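You operate a simulated robot arm through the tools that you are given. There is no shell and no other tool.

You are at the controls of a simulated robot arm. One attempt, no reset.

TASK
Wind the roll as the order card asks.
Fine: set tension and length, zero the counter, then start the winder; the chart gives the tension for the paper; wait till it stops; the roll ends tight.

The check looks at the end state, three seconds after you hand in, the way a careful person would. Anything else that was tipped, shoved, dropped, spilled or broken makes it a failure.

THE ROBOT
A 7-joint arm with a two-finger parallel gripper, fixed in place. Base frame: the origin is at the foot of the arm, x ahead of it, y to its left, z up. Lengths are in m, angles in degrees, forces in N, time in s.
With the tool pointing down near the work surface it reaches from about 0.52 to 0.96 m from the base axis. Its first joint turns from -166.0 to 166.0 degrees. Payload 3.91 kg.
The TCP is the grasp point between the finger pads, 0.03 m short of the fingertips. In the tool frame z runs along the fingers and y along their closing line. The gripper opens to 0.11 m. The fingers are 0.02 m wide and 0.01 m thick; the gripper's body (0.048 by 0.112 m) begins 0.055 m behind the TCP.
Orientation is that of the tool frame in the base frame, as [roll, pitch, yaw] about the fixed x, y, z axes, in that order (R = Rz(yaw) Ry(pitch) Rx(roll)). With the fingers straight down and closing along the base's y, the tool's x points along the base's -x, its y along +y and its z along -z.

THE INTERFACE
- The arm moves only by the tool apply_moves. Its argument "rows" is text: rows parted by semicolons, each of 7 numbers parted by spaces: the shift along the base's x, y, z in mm, then the turn, a rotation vector about the base's x, y, z in degrees, then the finger opening in mm, from 0 to 110. In form: dx dy dz ax ay az claw; .... A call has 1 to 20 rows; each row is the pose to reach, as a shift and turn from the pose commanded when the call began. A row lasts 0.2 s, in which the tool goes at most 0.05 m and 8.6 degrees; a call with a longer step from one row to the next is refused whole, and so is a gripper value outside its range. A pose out of reach is approached as far as the arm can. The call stops where the force on the tool passes 40 N (or 10 N more than at its start, if that is more) or the arm is blocked; 0.2 s more then pass. Each finger travels about 0.072 m/s and halts on what it meets, pressing with about 24 N; the grip force reading is that of the motor and also rises with nothing between the fingers. The clock runs only during rows and for 0.2 s after the last one: add rows that repeat a pose to give the fingers time. The reply holds the time, the measured pose of the TCP, the force on the tool along the base axes, the opening and the grip force, in the units named above and with some noise, with the torque about the TCP (base axes, N m) and any sound that the robot's microphone picked up, and new pictures: "views" is both (left out), scene, wrist or none.
- Cameras (640 x 400 px; columns grow to the right, rows downward): "scene" is fixed at [0.0434, -0.6558, 1.7352]; the picture's right is [0.30, -0.96, 0.00], its down [-0.82, -0.25, -0.51] and it looks along [0.48, 0.15, -0.86] (base axes); focal length 362 px, centre (320, 200). "wrist" rides on the gripper at [0.072, 0.017, -0.103] in the tool frame; the picture's right is [-0.23, 0.97, 0.00], its down [-0.76, -0.18, -0.62] and it looks along [-0.61, -0.14, 0.78] (tool axes); focal length 222 px, centre (320, 200). There is no depth. A picture from a camera that has moved, and an enlarged one, comes with that camera's place and axes in the base frame and with its lens. The place of the scene camera against the robot may be out by one fixed shift of up to 0.012 m in any direction.
- move_column(by): slides the trunk up (or, below 0, down) by that many m; the arm rides with it, the base frame stays. It gives what a move gives, with no picture.
- enlarge(camera, box): a new picture of the part [left, top, right, bottom] of that camera's present view, enlarged. No time passes.
- sign_off(): hands the job in; it is judged then, once.

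Places have to be worked out from the pictures, the camera data and where the tool is seen. Open the gripper and draw the arm clear of the work before you hand the job in, unless the task says otherwise.

The tools are called after "Call:" as name(argument=value, ...) on one line, values as JSON. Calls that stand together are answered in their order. apply_moves: Moves the arm, as the interface text tells. Its arguments: {"type":"object","properties":{"rows":{"type":"string"},"views":{"type":"string","enum":["both","scene","wrist","none"]}},"required":["rows"]} The other tools are called the same way: move_column (by) slides the trunk up or down; enlarge (camera, box) takes an enlarged picture of a part of a camera's view; sign_off () hands the job in.

At the start:

```text
time_s: 0.0
ee_pos: [0.2678, -0.4004, 1.2574]
tcp_rot: [-179.9, 0.1, -179.9]
wrist_force: [0.0, -0.2, 0.0]
ft_torque: [0.04, 0.01, -0.02]
gripper_width: 0.1101
gripper_force: 0.2
trunk travel left (down, up): [-0.625, 0.057]
```

scene: 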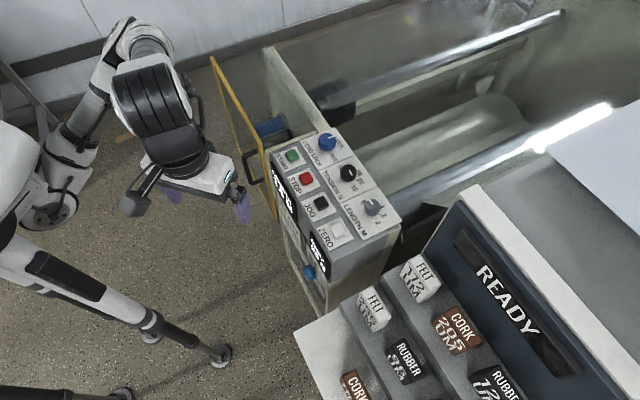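
wrist: 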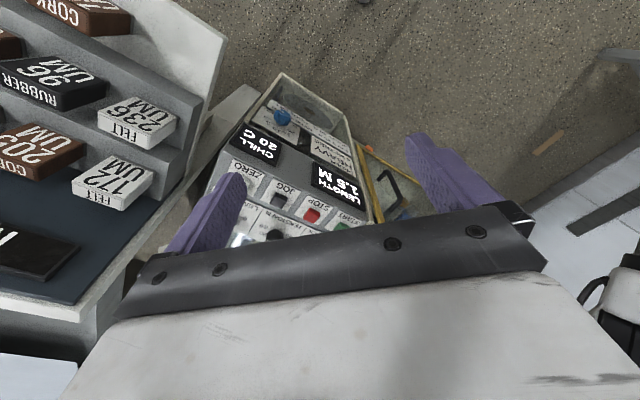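

I start by taking a closer look at the control panel and the surroundings to find the order card and the tension chart.

Call:
enlarge(camera="scene", box=[250, 120, 410, 220])

Call:
enlarge(camera="scene", box=[250, 200, 410, 300])

Call:
enlarge(camera="wrist", box=[200, 60, 400, 250])

```text
4.00 times, centred on (330, 170) of scene
camera zoom: at [0.0434, -0.6558, 1.7352], right [0.3, -0.96, 0.0], down [-0.82, -0.25, -0.51], along [0.48, 0.15, -0.86], focal length 1448 px, centre (280, 320)
```

zoom: 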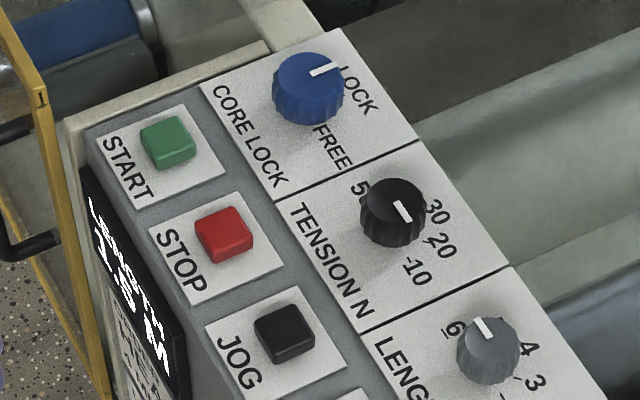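

```text
4.00 times, centred on (330, 250) of scene
camera zoom: at [0.0434, -0.6558, 1.7352], right [0.3, -0.96, 0.0], down [-0.82, -0.25, -0.51], along [0.48, 0.15, -0.86], focal length 1448 px, centre (280, 0)
```

zoom: 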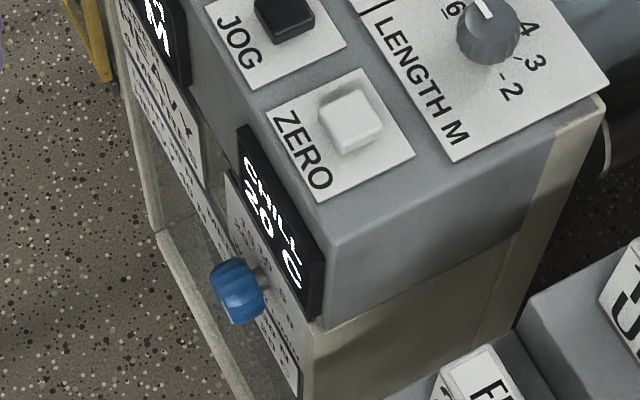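

```text
2.11 times, centred on (300, 155) of wrist
camera zoom: at [0.1952, -0.382, 1.3616], right [0.23, 0.97, 0.0], down [0.76, -0.18, 0.62], along [0.61, -0.14, -0.78], focal length 468 px, centre (362, 295)
```

zoom: 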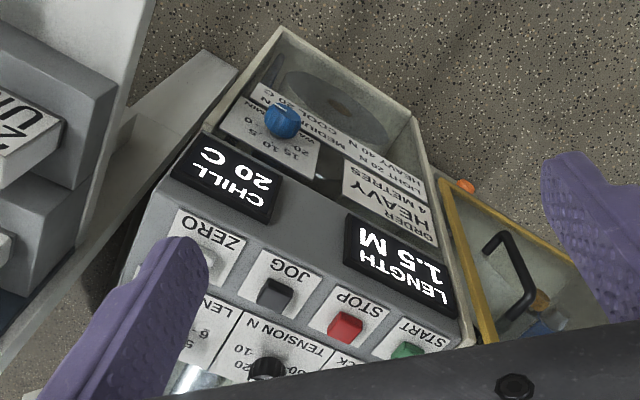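

The order card seems to read "HEAVY 4 METRES" and the chart "HEAVY 40 N". I zoom further in to be sure and to read the rest (water/chill knob, the yellow guard).

Call:
enlarge(camera="wrist", box=[270, 90, 350, 140])

Call:
enlarge(camera="wrist", box=[300, 120, 380, 170])

Call:
enlarge(camera="scene", box=[190, 40, 350, 140])

Call:
enlarge(camera="scene", box=[250, 200, 330, 250])

Call:
enlarge(camera="scene", box=[320, 0, 640, 200])

Call:
enlarge(camera="scene", box=[320, 200, 640, 400])

```text
8.00 times, centred on (310, 115) of wrist
camera zoom: at [0.1952, -0.382, 1.3616], right [0.23, 0.97, 0.0], down [0.76, -0.18, 0.62], along [0.61, -0.14, -0.78], focal length 1777 px, centre (400, 880)
```

zoom: 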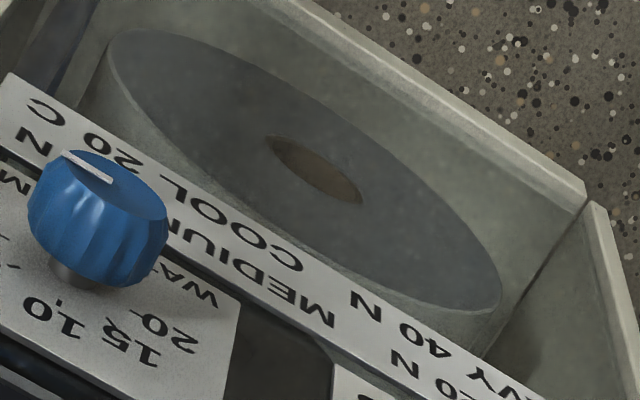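

```text
8.00 times, centred on (340, 145) of wrist
camera zoom: at [0.1952, -0.382, 1.3616], right [0.23, 0.97, 0.0], down [0.76, -0.18, 0.62], along [0.61, -0.14, -0.78], focal length 1777 px, centre (160, 640)
```

zoom: 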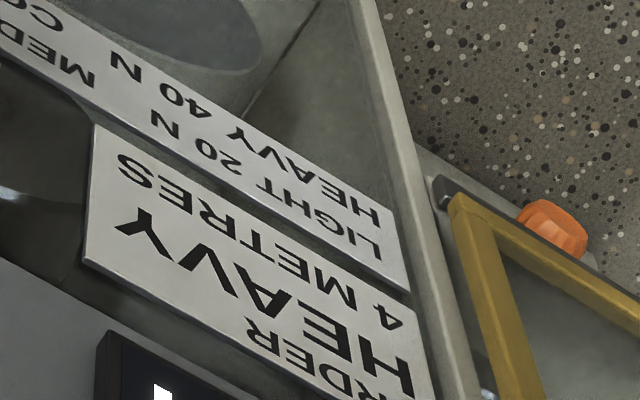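

```text
4.00 times, centred on (270, 90) of scene
camera zoom: at [0.0434, -0.6558, 1.7352], right [0.3, -0.96, 0.0], down [-0.82, -0.25, -0.51], along [0.48, 0.15, -0.86], focal length 1448 px, centre (520, 640)
```

zoom: 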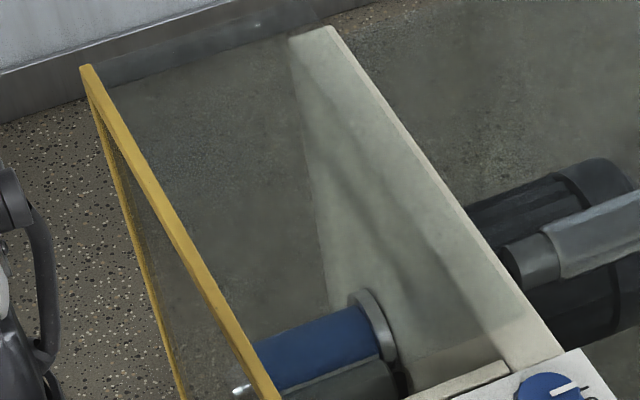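

```text
8.00 times, centred on (290, 225) of scene
camera zoom: at [0.0434, -0.6558, 1.7352], right [0.3, -0.96, 0.0], down [-0.82, -0.25, -0.51], along [0.48, 0.15, -0.86], focal length 2897 px, centre (560, 0)
```

zoom: 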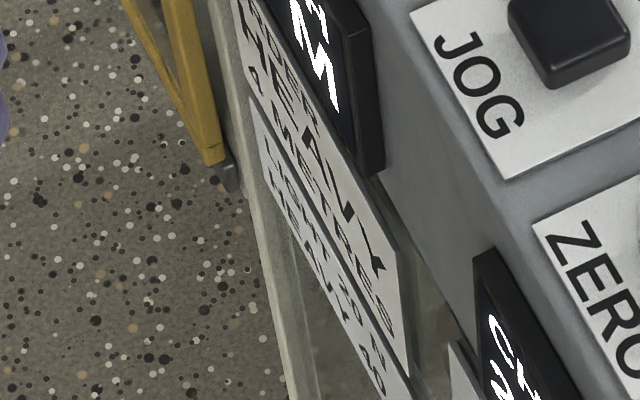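

```text
2.00 times, centred on (480, 100) of scene
camera zoom: at [0.0434, -0.6558, 1.7352], right [0.3, -0.96, 0.0], down [-0.82, -0.25, -0.51], along [0.48, 0.15, -0.86], focal length 724 px, centre (0, 400)
```

zoom: 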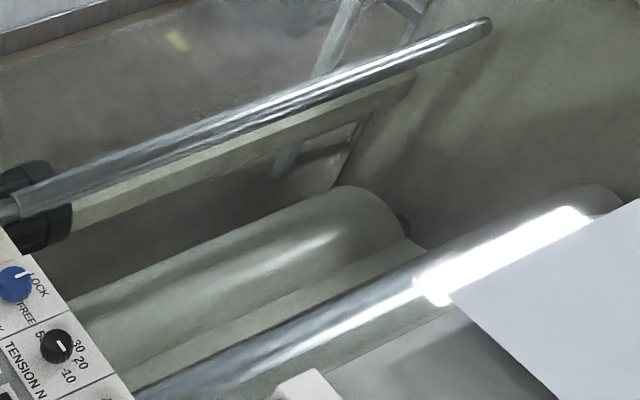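

```text
2.00 times, centred on (480, 300) of scene
camera zoom: at [0.0434, -0.6558, 1.7352], right [0.3, -0.96, 0.0], down [-0.82, -0.25, -0.51], along [0.48, 0.15, -0.86], focal length 724 px, centre (0, 0)
```

zoom: 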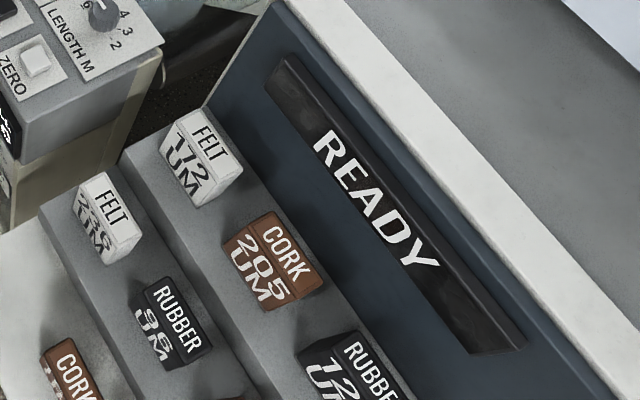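

The order card reads HEAVY, 4 METRES. The chart gives HEAVY 40 N, and the panel (about r = 0.7 m at azimuth -45°, z ≈ 0.99) faces the robot squarely. The yellow guard seems flush with the front. I move the hand above the panel, turned -45°, to look straight down at the knobs.

Call:
apply_moves(rows="35 -15 0 0 0 -6.5 110; 70 -31 0 0 0 -13 110; 104 -47 0 0 0 -19.5 110; 138 -63 0 0 0 -26 110; 173 -79 -10 0 0 -32.5 110; 207 -95 -30 0 0 -39 110; 242 -110 -57 0 0 -45 110")

```text
time_s: 1.6
ee_pos: [0.51, -0.5101, 1.1993]
tcp_rot: [-179.9, 0.0, 134.9]
wrist_force: [-0.3, 0.3, 0.0]
ft_torque: [0.02, -0.03, 0.01]
gripper_width: 0.11
gripper_force: 0.0
trunk travel left (down, up): [-0.625, 0.057]
camera wrist: at [0.4704, -0.4467, 1.303], right [0.85, 0.53, 0.0], down [0.41, -0.66, 0.62], along [0.33, -0.53, -0.78], focal length 222 px, centre (320, 200)
```

scene: 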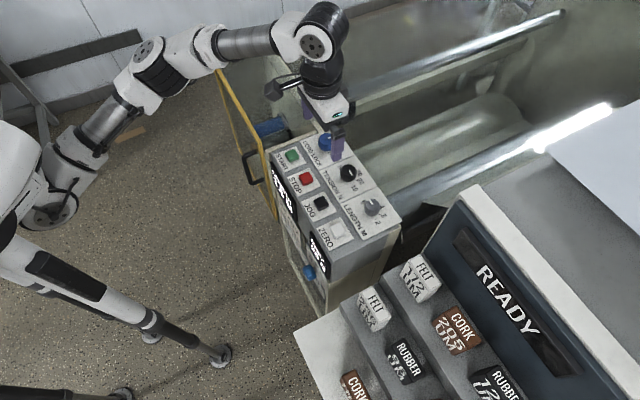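
wrist: 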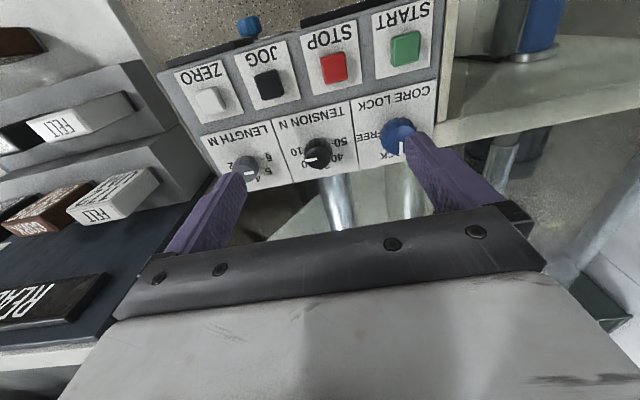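

Call:
enlarge(camera="wrist", box=[220, 100, 340, 190])

Call:
enlarge(camera="wrist", box=[290, 90, 450, 190])

Call:
enlarge(camera="wrist", box=[160, 0, 480, 200])

```text
4.44 times, centred on (280, 145) of wrist
camera zoom: at [0.4704, -0.4467, 1.303], right [0.85, 0.53, 0.0], down [0.41, -0.66, 0.62], along [0.33, -0.53, -0.78], focal length 987 px, centre (498, 444)
```

zoom: 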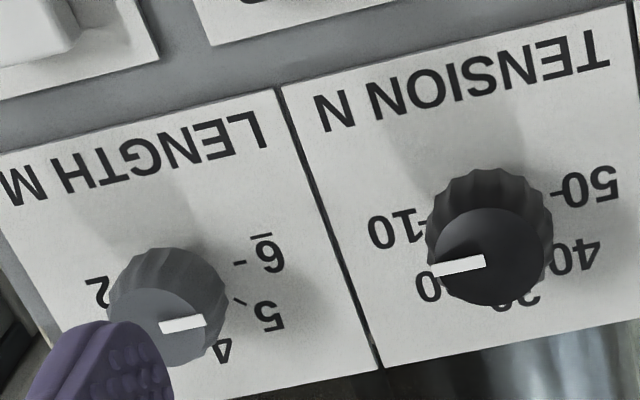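

```text
4.00 times, centred on (370, 140) of wrist
camera zoom: at [0.4704, -0.4467, 1.303], right [0.85, 0.53, 0.0], down [0.41, -0.66, 0.62], along [0.33, -0.53, -0.78], focal length 888 px, centre (120, 440)
```

zoom: 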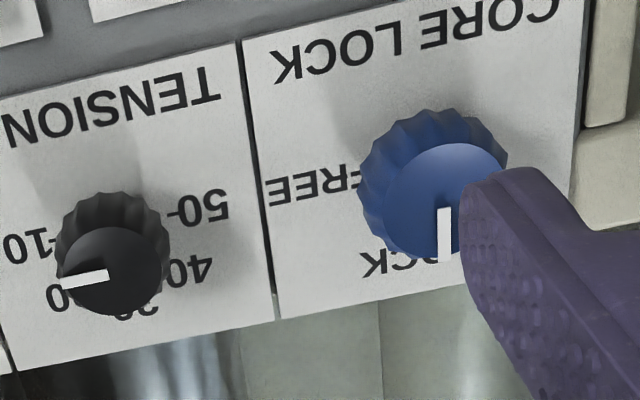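

```text
2.00 times, centred on (320, 100) of wrist
camera zoom: at [0.4704, -0.4467, 1.303], right [0.85, 0.53, 0.0], down [0.41, -0.66, 0.62], along [0.33, -0.53, -0.78], focal length 444 px, centre (320, 400)
```

zoom: 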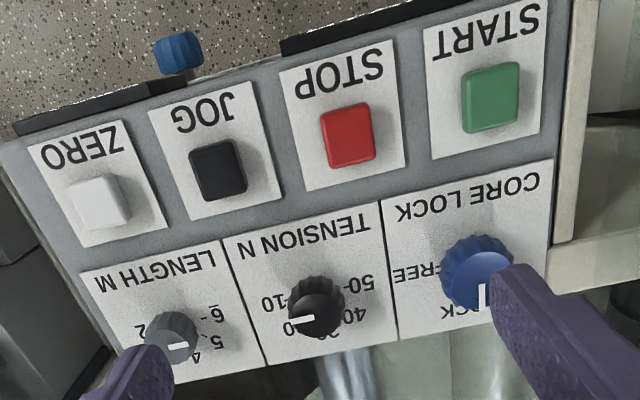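

The panel is level, with its buttons 0.08 m apart along the 45° line (START ≈ [0.5625,-0.416], STOP ≈ [0.506,-0.473], JOG ≈ [0.450,-0.530], ZERO ≈ [0.394,-0.585], tops z ≈ 1.008). The knobs sit at r ≈ 0.79 and their tops are near z ≈ 1.02. I come lower, still well above the knobs, to read the pointers and ticks.

Call:
apply_moves(rows="10 -15 -22 0 0 0 110; 20 -30 -44 0 0 0 110; 30 -44 -66 0 0 0 110; 40 -58 -88 0 0 0 110; 48 -72 -110 0 0 0 110")

```text
time_s: 2.8
ee_pos: [0.5569, -0.5829, 1.0898]
tcp_rot: [-179.9, 0.1, 135.0]
wrist_force: [-0.7, -0.2, -0.5]
ft_torque: [0.03, -0.02, 0.01]
gripper_width: 0.1099
gripper_force: 0.0
trunk travel left (down, up): [-0.625, 0.057]
camera wrist: at [0.5193, -0.5185, 1.1939], right [0.85, 0.53, 0.0], down [0.41, -0.66, 0.62], along [0.33, -0.53, -0.78], focal length 222 px, centre (320, 200)
```

scene: 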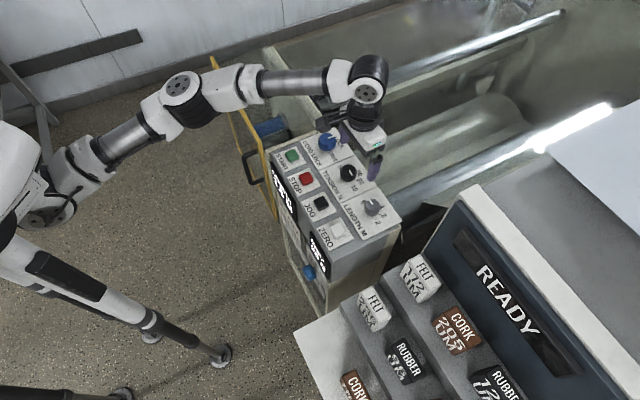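
wrist: 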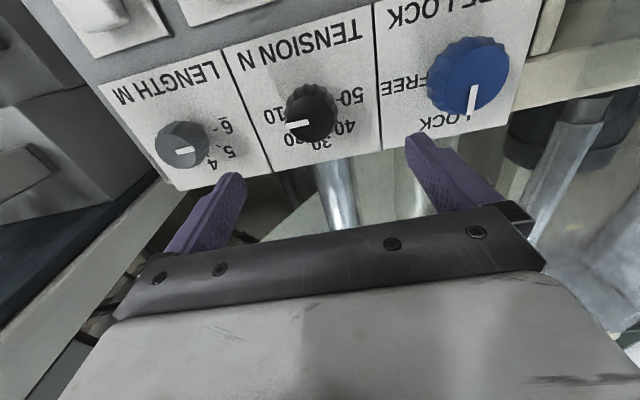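

Call:
enlarge(camera="wrist", box=[240, 60, 400, 160])

Call:
enlarge(camera="wrist", box=[120, 90, 280, 190])

Call:
enlarge(camera="wrist", box=[380, 10, 540, 150])

Call:
enlarge(camera="scene", box=[300, 120, 420, 240])

```text
4.00 times, centred on (320, 110) of wrist
camera zoom: at [0.5193, -0.5185, 1.1939], right [0.85, 0.53, 0.0], down [0.41, -0.66, 0.62], along [0.33, -0.53, -0.78], focal length 888 px, centre (320, 560)
```

zoom: 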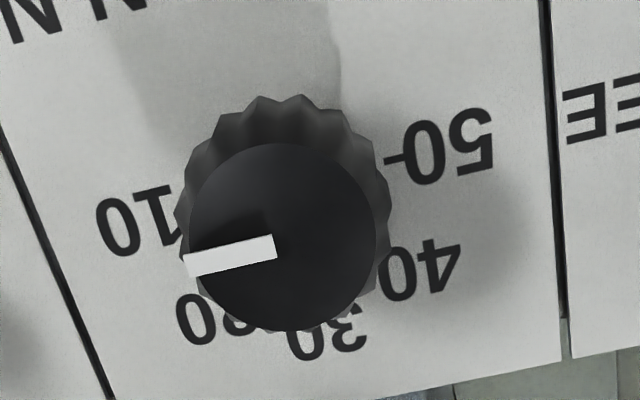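

```text
4.00 times, centred on (200, 140) of wrist
camera zoom: at [0.5193, -0.5185, 1.1939], right [0.85, 0.53, 0.0], down [0.41, -0.66, 0.62], along [0.33, -0.53, -0.78], focal length 888 px, centre (800, 440)
```

zoom: 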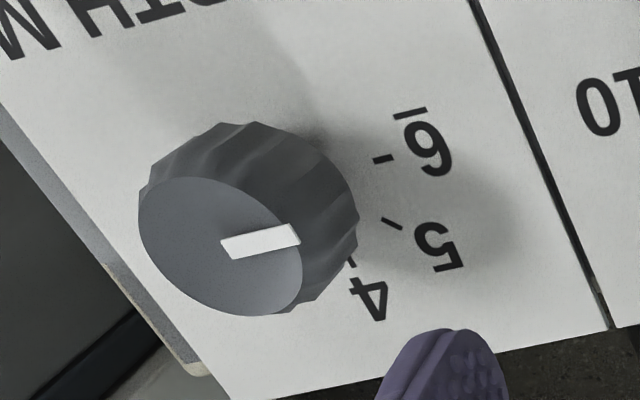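

```text
2.86 times, centred on (460, 80) of wrist
camera zoom: at [0.5193, -0.5185, 1.1939], right [0.85, 0.53, 0.0], down [0.41, -0.66, 0.62], along [0.33, -0.53, -0.78], focal length 635 px, centre (-80, 543)
```

zoom: 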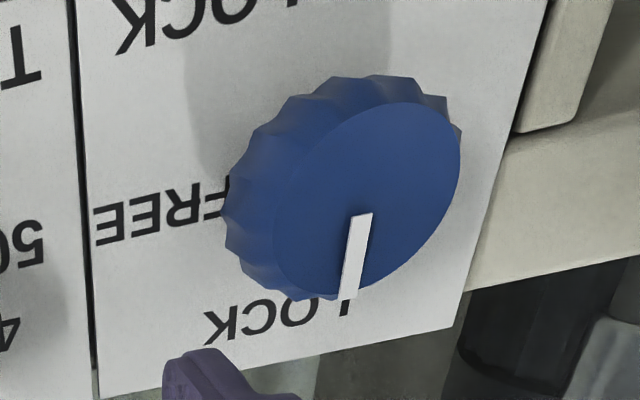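

```text
3.33 times, centred on (360, 180) of scene
camera zoom: at [0.0434, -0.6558, 1.7352], right [0.3, -0.96, 0.0], down [-0.82, -0.25, -0.51], along [0.48, 0.15, -0.86], focal length 1207 px, centre (187, 267)
```

zoom: 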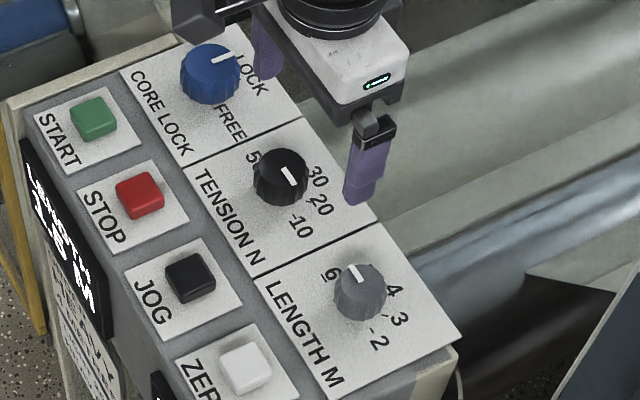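

Readings: labels lie on a circle about each knob, 45° apart (10 N/2 m at the robot's right, 30 N/4 m forward, 50 N/6 m left). Tension points to 10 N and length to 6 m, and core lock points to LOCK. Before touching anything I check the guard once more.

Call:
enlarge(camera="scene", box=[200, 50, 300, 230])

Call:
enlarge(camera="scene", box=[260, 160, 340, 290])

Call:
enlarge(camera="wrist", box=[480, 0, 640, 200])

```text
2.22 times, centred on (250, 140) of scene
camera zoom: at [0.0434, -0.6558, 1.7352], right [0.3, -0.96, 0.0], down [-0.82, -0.25, -0.51], along [0.48, 0.15, -0.86], focal length 805 px, centre (476, 333)
```

zoom: 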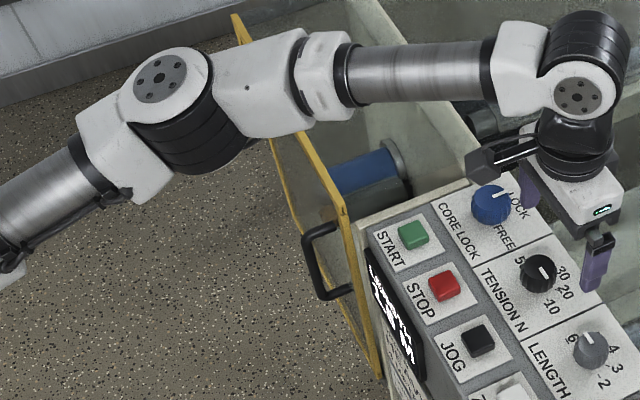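

```text
3.08 times, centred on (300, 225) of scene
camera zoom: at [0.0434, -0.6558, 1.7352], right [0.3, -0.96, 0.0], down [-0.82, -0.25, -0.51], along [0.48, 0.15, -0.86], focal length 1114 px, centre (382, 123)
```

zoom: 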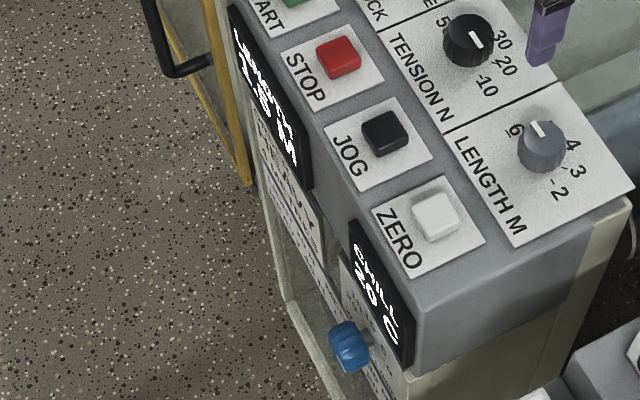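

```text
2.00 times, centred on (560, 100) of wrist
camera zoom: at [0.5193, -0.5185, 1.1939], right [0.85, 0.53, 0.0], down [0.41, -0.66, 0.62], along [0.33, -0.53, -0.78], focal length 444 px, centre (-160, 400)
```

zoom: 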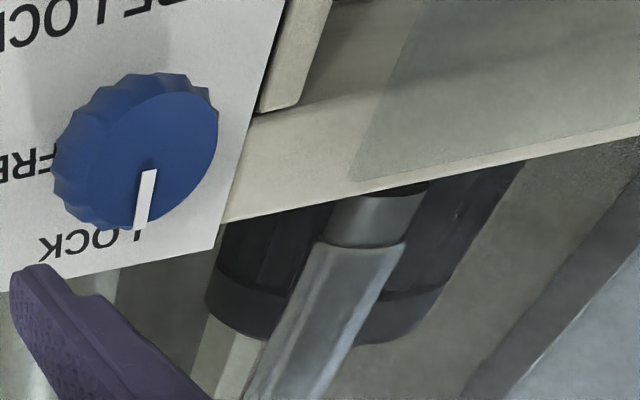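

The guard looks flush with the front, but I want a view from above along its edge to be sure it's shut (and to see the orange item by its latch). I raise the hand and move it over the left side of the panel.

Call:
apply_moves(rows="0 0 40 0 0 0 110; 0 15 80 0 0 0 110; 10 50 110 0 0 0 110; 20 90 115 0 0 0 110; 30 130 115 0 0 0 110; 40 165 115 0 0 0 110; 42 200 115 0 0 0 110")

```text
time_s: 4.4
ee_pos: [0.5993, -0.3814, 1.2075]
tcp_rot: [-179.9, 0.0, 135.0]
wrist_force: [0.7, 0.7, -0.4]
ft_torque: [-0.01, 0.01, 0.02]
gripper_width: 0.1102
gripper_force: 0.2
trunk travel left (down, up): [-0.625, 0.057]
camera wrist: at [0.5607, -0.3173, 1.3096], right [0.85, 0.53, 0.0], down [0.41, -0.66, 0.62], along [0.33, -0.53, -0.78], focal length 222 px, centre (320, 200)
```

scene: 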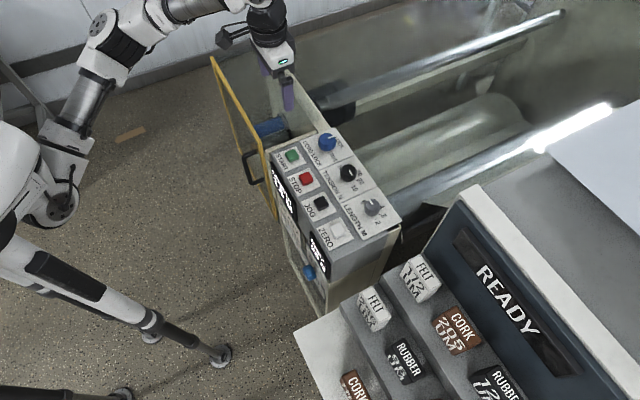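
wrist: 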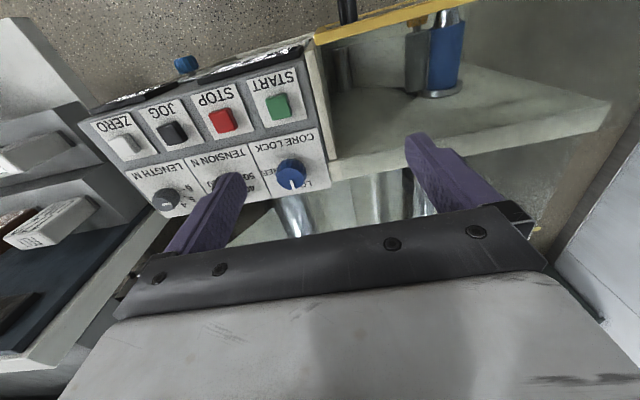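

Call:
enlarge(camera="wrist", box=[260, 0, 500, 130])

Call:
enlarge(camera="scene", box=[190, 40, 320, 230])

```text
2.67 times, centred on (380, 65) of wrist
camera zoom: at [0.5607, -0.3173, 1.3096], right [0.85, 0.53, 0.0], down [0.41, -0.66, 0.62], along [0.33, -0.53, -0.78], focal length 592 px, centre (160, 560)
```

zoom: 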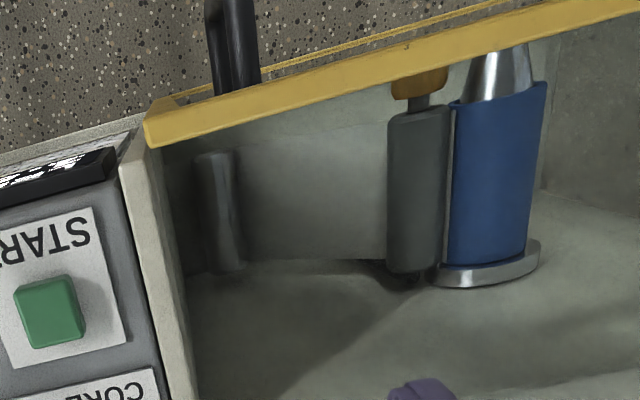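

```text
2.11 times, centred on (255, 135) of scene
camera zoom: at [0.0434, -0.6558, 1.7352], right [0.3, -0.96, 0.0], down [-0.82, -0.25, -0.51], along [0.48, 0.15, -0.86], focal length 762 px, centre (457, 337)
```

zoom: 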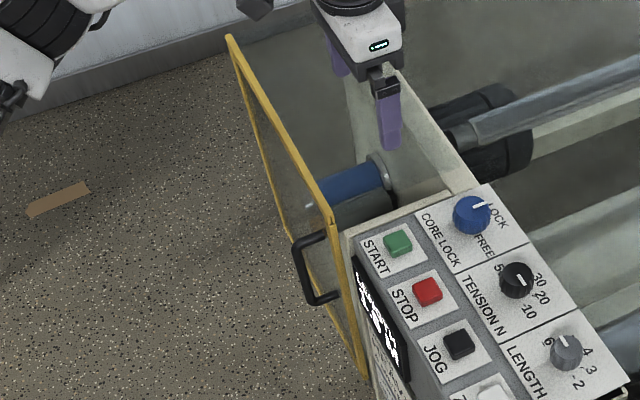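

The guard is shut: its top rail is parallel with and flush to the front. A new triangulation of STOP puts the button tops at z ≈ 1.016, so the panel surface is about 1.004, with the tension knob at ≈ [0.542, -0.568]. It must turn +135° (10→40 N), so I pre-turn the hand by -65° and hover above it.

Call:
apply_moves(rows="-7 -25 0 0 0 -8.1 110; -14 -50 0 0 0 -16.2 110; -21 -75 0 0 0 -24.3 100; -28 -100 0 0 0 -32.4 90; -36 -125 -10 0 0 -40.6 80; -43 -150 -40 0 0 -48.7 80; -50 -170 -75 0 0 -56.9 80; -57.4 -185.5 -105 0 0 -65 80")

```text
time_s: 6.2
ee_pos: [0.4777, -0.4987, 1.1205]
tcp_rot: [180.0, 0.2, 78.6]
wrist_force: [-0.5, -0.4, -0.5]
ft_torque: [-0.01, 0.01, -0.01]
gripper_width: 0.08
gripper_force: 0.1
out of reach, approached as far as the arm can: row 5, 6, 7, 8
trunk travel left (down, up): [-0.625, 0.057]
camera wrist: at [0.5074, -0.4302, 1.224], right [0.91, -0.41, 0.0], down [-0.32, -0.71, 0.63], along [-0.26, -0.57, -0.78], focal length 222 px, centre (320, 200)
```

scene: 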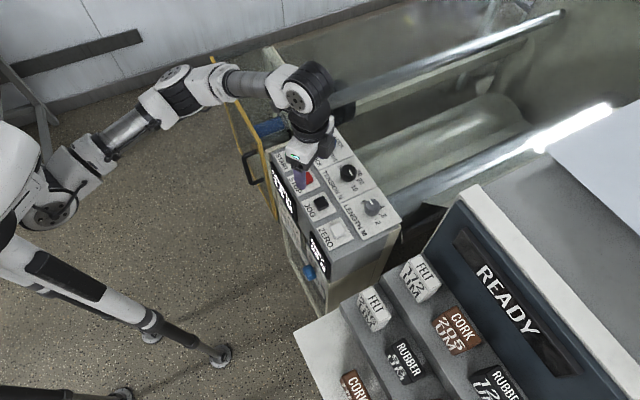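
wrist: 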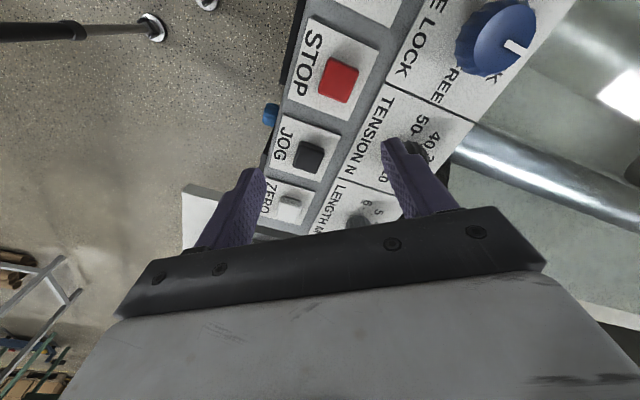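

The hand can't turn that way here (joint limit near yaw ≈ 80–95°), so I'll use the range on the other side instead. I turn back by +65° and rise slightly, then check which pose the arm reports.

Call:
apply_moves(rows="0 0 10 0 0 8.1 80; 0 0 20 0 0 16.2 80; 0 0 20 0 0 24.3 80; 0 0 20 0 0 32.4 80; 0 0 20 0 0 40.6 80; 0 0 20 0 0 48.7 80; 0 0 20 0 0 56.9 80; 0 0 20 0 0 65 80; 0 0 20 0 0 65 80")

```text
time_s: 8.2
ee_pos: [0.4781, -0.4997, 1.1428]
tcp_rot: [-180.0, 0.2, 144.0]
wrist_force: [0.1, 0.1, -0.6]
ft_torque: [0.01, -0.01, 0.03]
gripper_width: 0.0802
gripper_force: 0.0
trunk travel left (down, up): [-0.625, 0.057]
camera wrist: at [0.4291, -0.4415, 1.2454], right [0.76, 0.65, 0.0], down [0.51, -0.59, 0.63], along [0.41, -0.47, -0.78], focal length 222 px, centre (320, 200)
```

scene: 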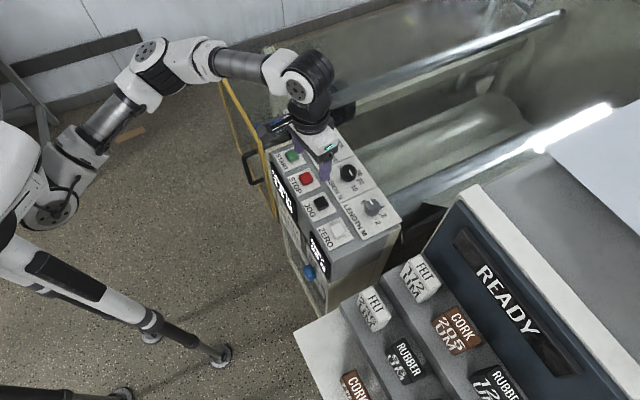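
wrist: 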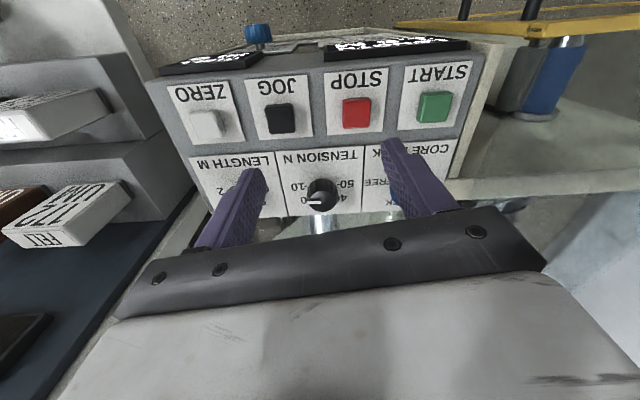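

The reached pose becomes the new reference, so I'm at ≈ [0.478, -0.499, 1.142] with yaw 144°. I move above the tension knob, staying clear of its top, to check alignment.

Call:
apply_moves(rows="22 -23 0 0 0 0 80; 44 -46 0 0 0 0 80; 64.5 -68.5 -20 0 0 0 80; 64.5 -68.5 -52 0 0 0 80; 64.5 -68.5 -52 0 0 0 80")

```text
time_s: 9.4
ee_pos: [0.5435, -0.5679, 1.0899]
tcp_rot: [180.0, 0.2, 143.9]
wrist_force: [0.0, 0.1, -0.6]
ft_torque: [-0.01, 0.05, -0.02]
gripper_width: 0.08
gripper_force: 0.0
trunk travel left (down, up): [-0.625, 0.057]
camera wrist: at [0.4941, -0.51, 1.193], right [0.76, 0.65, 0.0], down [0.51, -0.59, 0.63], along [0.41, -0.47, -0.78], focal length 222 px, centre (320, 200)
```

scene: 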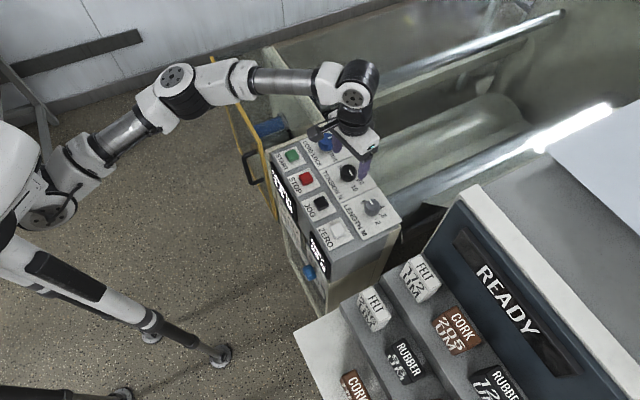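
wrist: 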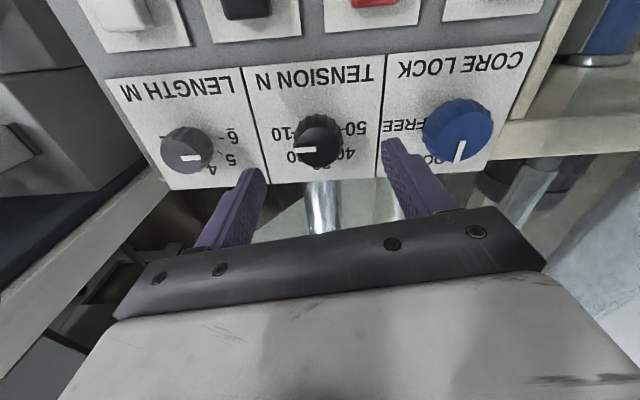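

Call:
enlarge(camera="wrist", box=[240, 80, 400, 180])

Call:
enlarge(camera="scene", box=[300, 110, 420, 230])

```text
4.00 times, centred on (320, 130) of wrist
camera zoom: at [0.4941, -0.51, 1.193], right [0.76, 0.65, 0.0], down [0.51, -0.59, 0.63], along [0.41, -0.47, -0.78], focal length 888 px, centre (320, 480)
```

zoom: 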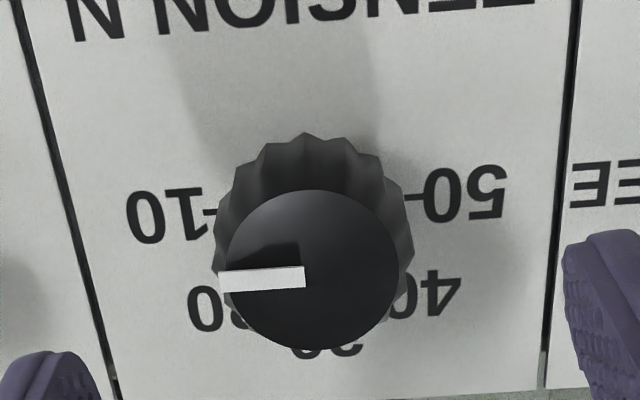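

```text
3.33 times, centred on (360, 170) of scene
camera zoom: at [0.0434, -0.6558, 1.7352], right [0.3, -0.96, 0.0], down [-0.82, -0.25, -0.51], along [0.48, 0.15, -0.86], focal length 1207 px, centre (187, 300)
```

zoom: 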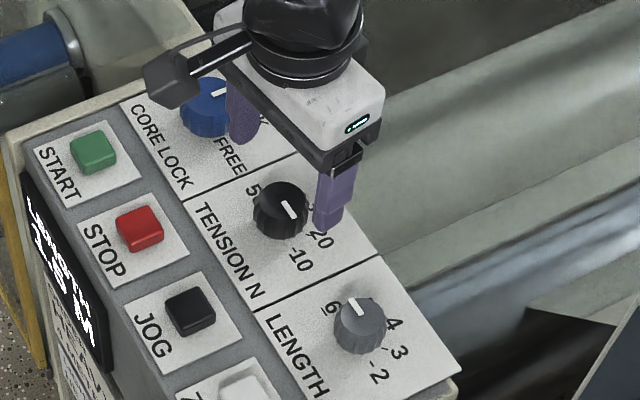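

The knob top triangulates to [0.542, -0.567, 1.036], right under the hand. I lower so the tips are about 8 mm above the panel and close on the knob.

Call:
apply_moves(rows="0 0.5 -20 0 0 0 80; 0 0.5 -36 0 0 0 80; 0 0.5 -46 0 0 0 80; 0 0.5 -46 0 0 0 60; 0 0.5 -46 0 0 0 40; 0 0.5 -46 0 0 0 30; 0 0.5 -46 0 0 0 25; 0 0.5 -46 0 0 0 25")

```text
time_s: 11.2
ee_pos: [0.5405, -0.5682, 1.0435]
tcp_rot: [180.0, 0.2, 143.7]
wrist_force: [-6.3, -12.6, -0.8]
ft_torque: [-0.75, -0.12, 0.08]
gripper_width: 0.0373
gripper_force: 44.8
trunk travel left (down, up): [-0.625, 0.057]
camera wrist: at [0.4929, -0.5104, 1.1468], right [0.76, 0.65, 0.0], down [0.51, -0.59, 0.63], along [0.41, -0.48, -0.78], focal length 222 px, centre (320, 200)
```

scene: 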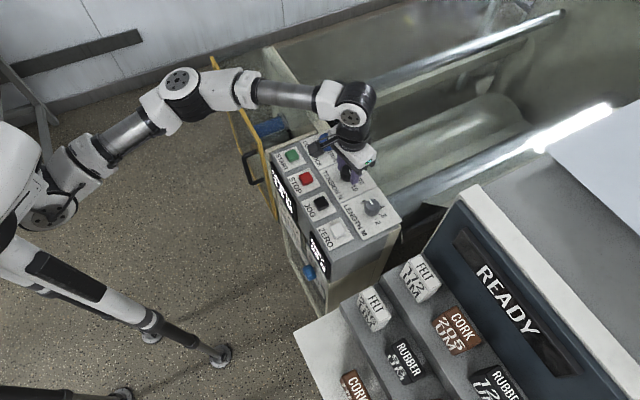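
wrist: 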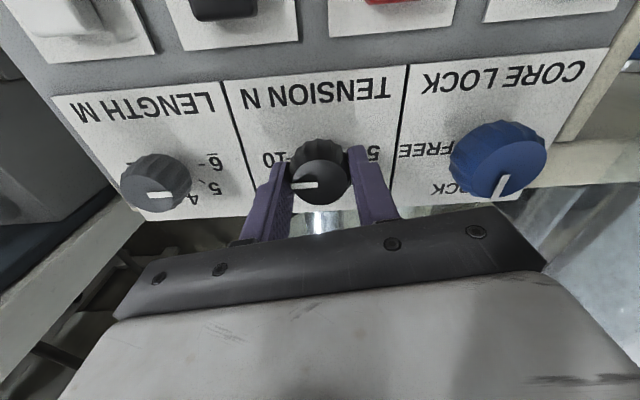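

The fingers hold the knob (37 mm), with a small side load pulling toward -x,-y. I shift the command by about 2 mm to relieve it and turn the first +67.5°.

Call:
apply_moves(rows="-1.5 -2 0 0 0 0 25; -1.5 -2 0 0 0 8.4 25; -1.5 -2 0 0 0 16.8 25; -1.5 -2 0 0 0 25.2 25; -1.5 -2 0 0 0 33.6 25; -1.5 -2 0 0 0 42 25; -1.5 -2 0 0 0 50.4 25; -1.5 -2 0 0 0 58.8 25; -1.5 -2 0 0 0 67.2 25; -1.5 -2 0 0 0 67.5 25")

```text
time_s: 13.4
ee_pos: [0.5415, -0.5688, 1.0437]
tcp_rot: [179.9, 0.3, -148.6]
wrist_force: [-1.2, 9.9, -6.3]
ft_torque: [-0.17, 0.08, 0.0]
gripper_width: 0.0373
gripper_force: 44.8
trunk travel left (down, up): [-0.625, 0.057]
camera wrist: at [0.4706, -0.5913, 1.1468], right [-0.31, 0.95, 0.0], down [0.74, 0.24, 0.63], along [0.59, 0.2, -0.78], focal length 222 px, centre (320, 200)
```

scene: 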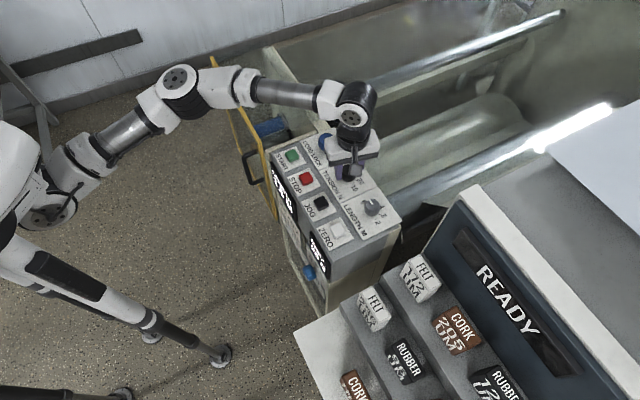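
wrist: 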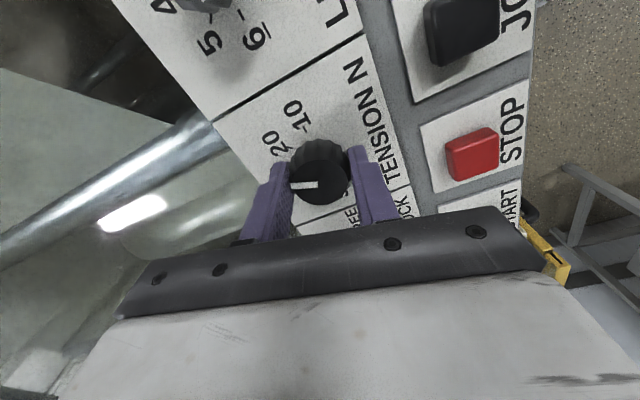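

The knob follows the fingers (its pointer is unmoved in the hand's frame, yaw now 211.4°). I turn the remaining 67.5°, easing the side load by 1 mm.

Call:
apply_moves(rows="0 1 0 0 0 8.4 25; 0 1 0 0 0 16.8 25; 0 1 0 0 0 25.2 25; 0 1 0 0 0 33.6 25; 0 1 0 0 0 42 25; 0 1 0 0 0 50.4 25; 0 1 0 0 0 58.8 25; 0 1 0 0 0 67.2 25; 0 1 0 0 0 67.5 25; 0 1 0 0 0 67.5 25")

```text
time_s: 15.6
ee_pos: [0.5409, -0.5701, 1.0438]
tcp_rot: [180.0, 0.1, -81.1]
wrist_force: [10.8, -14.6, 2.4]
ft_torque: [-0.21, -0.01, -0.02]
gripper_width: 0.037
gripper_force: 44.4
trunk travel left (down, up): [-0.625, 0.057]
camera wrist: at [0.5365, -0.6422, 1.1469], right [-1.0, 0.07, 0.0], down [0.06, 0.78, 0.62], along [0.05, 0.62, -0.78], focal length 222 px, centre (320, 200)
```

scene: 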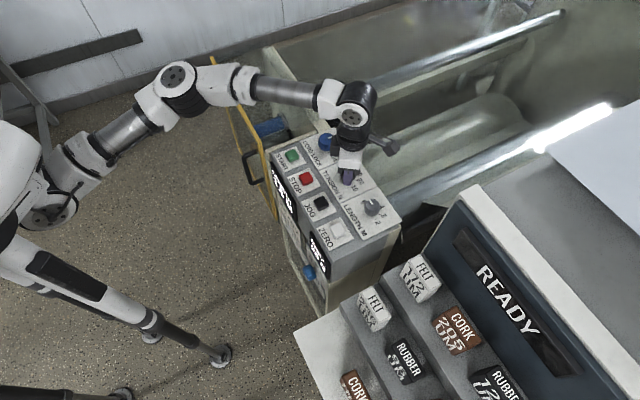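
wrist: 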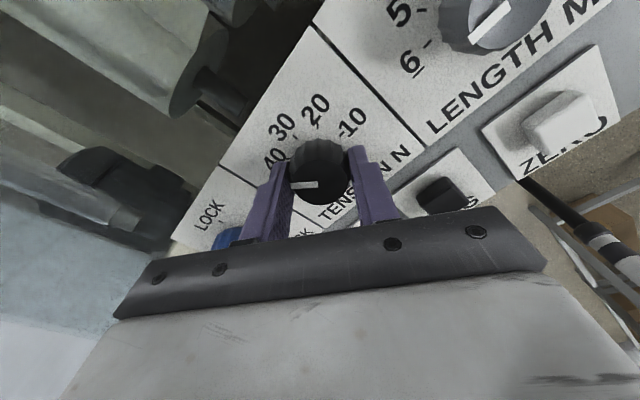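

Call:
enlarge(camera="wrist", box=[240, 100, 400, 220])

Call:
enlarge(camera="scene", box=[310, 140, 390, 220])

```text
3.33 times, centred on (320, 160) of wrist
camera zoom: at [0.5365, -0.6422, 1.1469], right [-1.0, 0.07, 0.0], down [0.06, 0.78, 0.62], along [0.05, 0.62, -0.78], focal length 740 px, centre (320, 333)
```

zoom: 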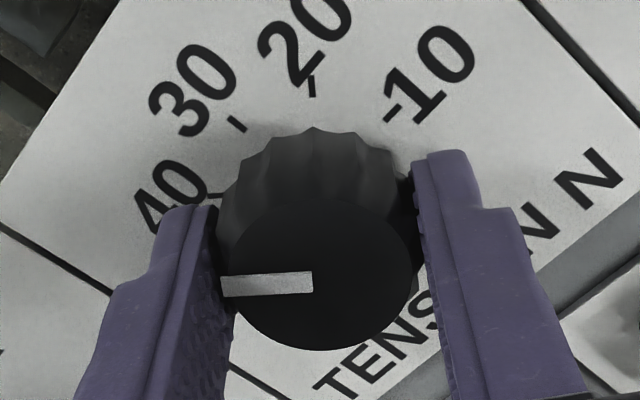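

```text
5.00 times, centred on (350, 180) of scene
camera zoom: at [0.0434, -0.6558, 1.7352], right [0.3, -0.96, 0.0], down [-0.82, -0.25, -0.51], along [0.48, 0.15, -0.86], focal length 1811 px, centre (170, 300)
```

zoom: 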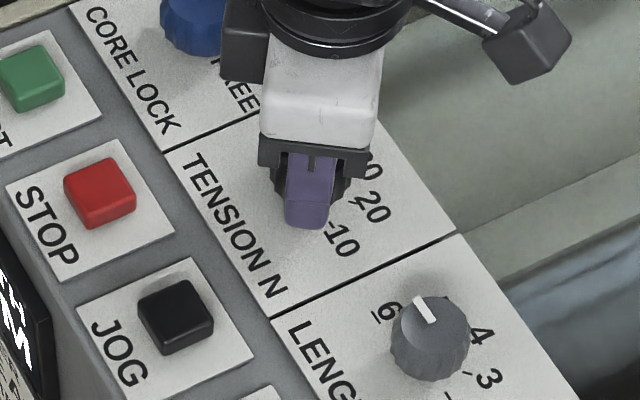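

The pointer now lies along base +x within a degree, which is the 40 N mark. I open the fingers, lift off, and look at the result.

Call:
apply_moves(rows="0 0 0 0 0 0 50; 0 0 0 0 0 0 75; 0 0 0 0 0 0 80; 0 0 20 0 0 0 80; 0 0 50 0 0 0 80; 0 0 60 0 0 0 80")

```text
time_s: 17.0
ee_pos: [0.5402, -0.5676, 1.1044]
tcp_rot: [-180.0, 0.2, -81.2]
wrist_force: [0.8, 0.7, 0.6]
ft_torque: [0.01, 0.01, 0.02]
gripper_width: 0.0799
gripper_force: 0.0
trunk travel left (down, up): [-0.625, 0.057]
camera wrist: at [0.5355, -0.6414, 1.2081], right [-1.0, 0.08, 0.0], down [0.06, 0.78, 0.63], along [0.05, 0.62, -0.78], focal length 222 px, centre (320, 200)
```

scene: 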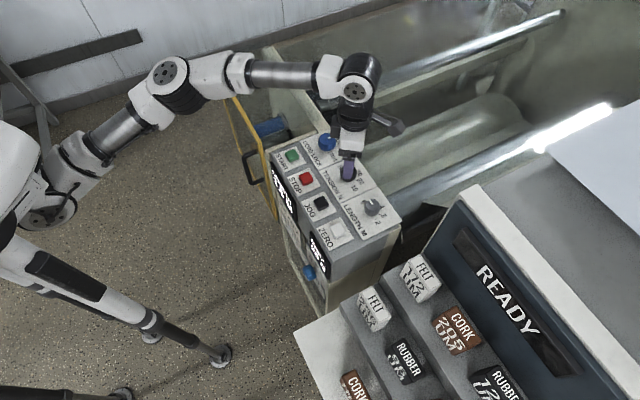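
wrist: 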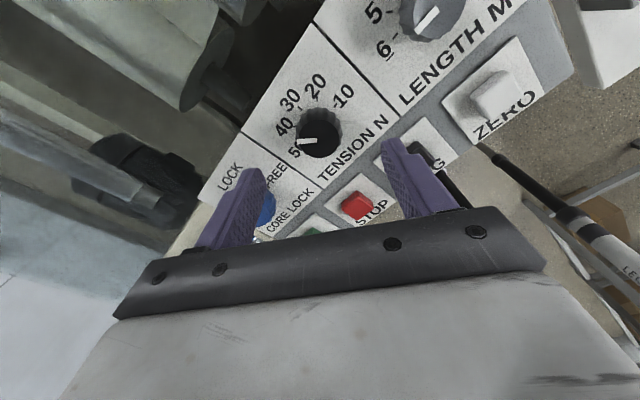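

Call:
enlarge(camera="wrist", box=[250, 60, 410, 180])

Call:
enlarge(camera="wrist", box=[340, 0, 540, 130])

```text
3.33 times, centred on (330, 120) of wrist
camera zoom: at [0.5355, -0.6414, 1.2081], right [-1.0, 0.08, 0.0], down [0.06, 0.78, 0.63], along [0.05, 0.62, -0.78], focal length 740 px, centre (287, 467)
```

zoom: 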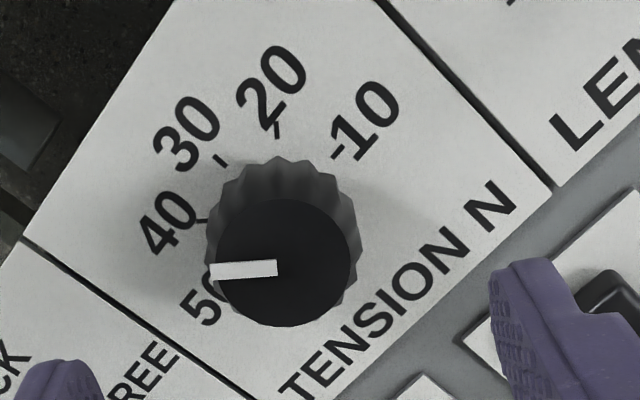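

```text
3.08 times, centred on (440, 65) of wrist
camera zoom: at [0.5355, -0.6414, 1.2081], right [-1.0, 0.08, 0.0], down [0.06, 0.78, 0.63], along [0.05, 0.62, -0.78], focal length 684 px, centre (-49, 615)
```

zoom: 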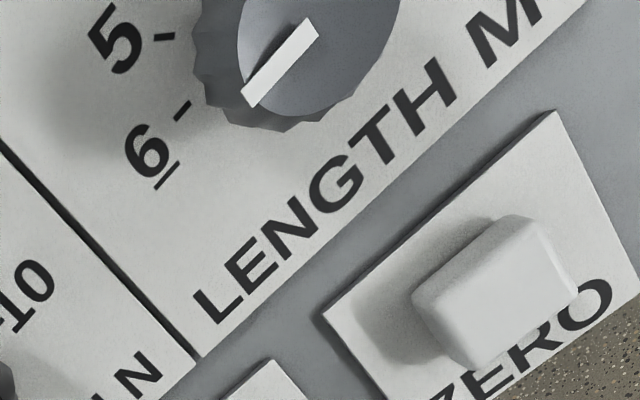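

Tension reads 40 N. A fit of ticks and labels puts the length knob at ≈ [0.4645, -0.645], and it must turn -90° (6→4 m). I hover over it with the present yaw.

Call:
apply_moves(rows="-20 -20 0 0 0 0 80; -40 -40 0 0 0 0 80; -60 -60 0 0 0 0 80; -76.4 -76.6 0 0 0 0 80; -76.4 -76.6 -10 0 0 0 80")

```text
time_s: 18.2
ee_pos: [0.4644, -0.6443, 1.0925]
tcp_rot: [-180.0, 0.2, -81.2]
wrist_force: [-0.4, 0.3, -0.9]
ft_torque: [0.0, -0.01, 0.01]
gripper_width: 0.0798
gripper_force: 0.0
trunk travel left (down, up): [-0.625, 0.057]
camera wrist: at [0.4596, -0.7184, 1.1964], right [-1.0, 0.08, 0.0], down [0.06, 0.78, 0.63], along [0.05, 0.62, -0.78], focal length 222 px, centre (320, 200)
```

scene: 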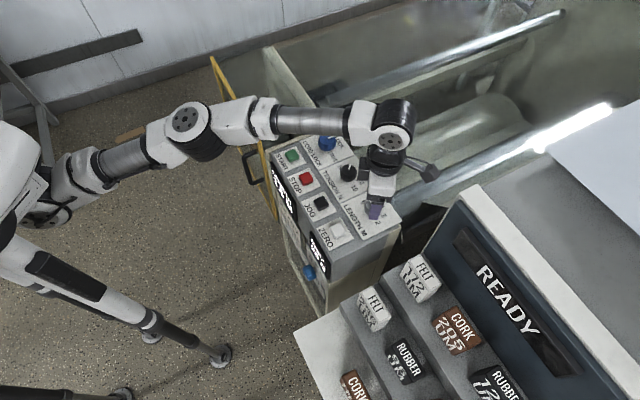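
wrist: 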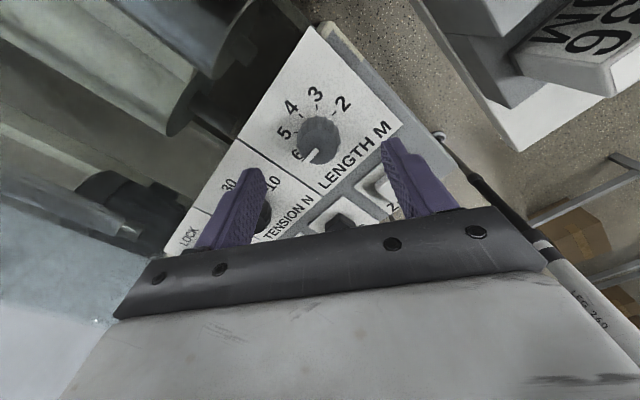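

Call:
enlarge(camera="wrist", box=[250, 70, 410, 190])

Call:
enlarge(camera="scene", box=[310, 150, 420, 250])

```text
3.33 times, centred on (330, 130) of wrist
camera zoom: at [0.4596, -0.7184, 1.1964], right [-1.0, 0.08, 0.0], down [0.06, 0.78, 0.63], along [0.05, 0.62, -0.78], focal length 740 px, centre (287, 433)
```

zoom: 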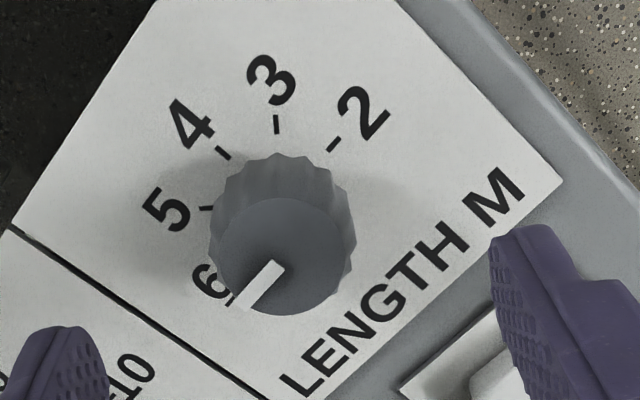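

```text
4.00 times, centred on (365, 200) of scene
camera zoom: at [0.0434, -0.6558, 1.7352], right [0.3, -0.96, 0.0], down [-0.82, -0.25, -0.51], along [0.48, 0.15, -0.86], focal length 1448 px, centre (140, 200)
```

zoom: 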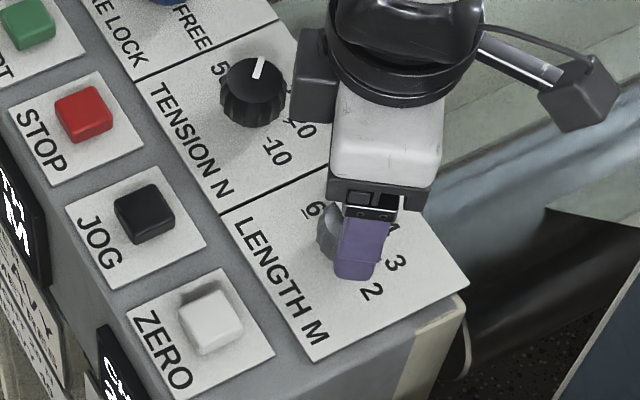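

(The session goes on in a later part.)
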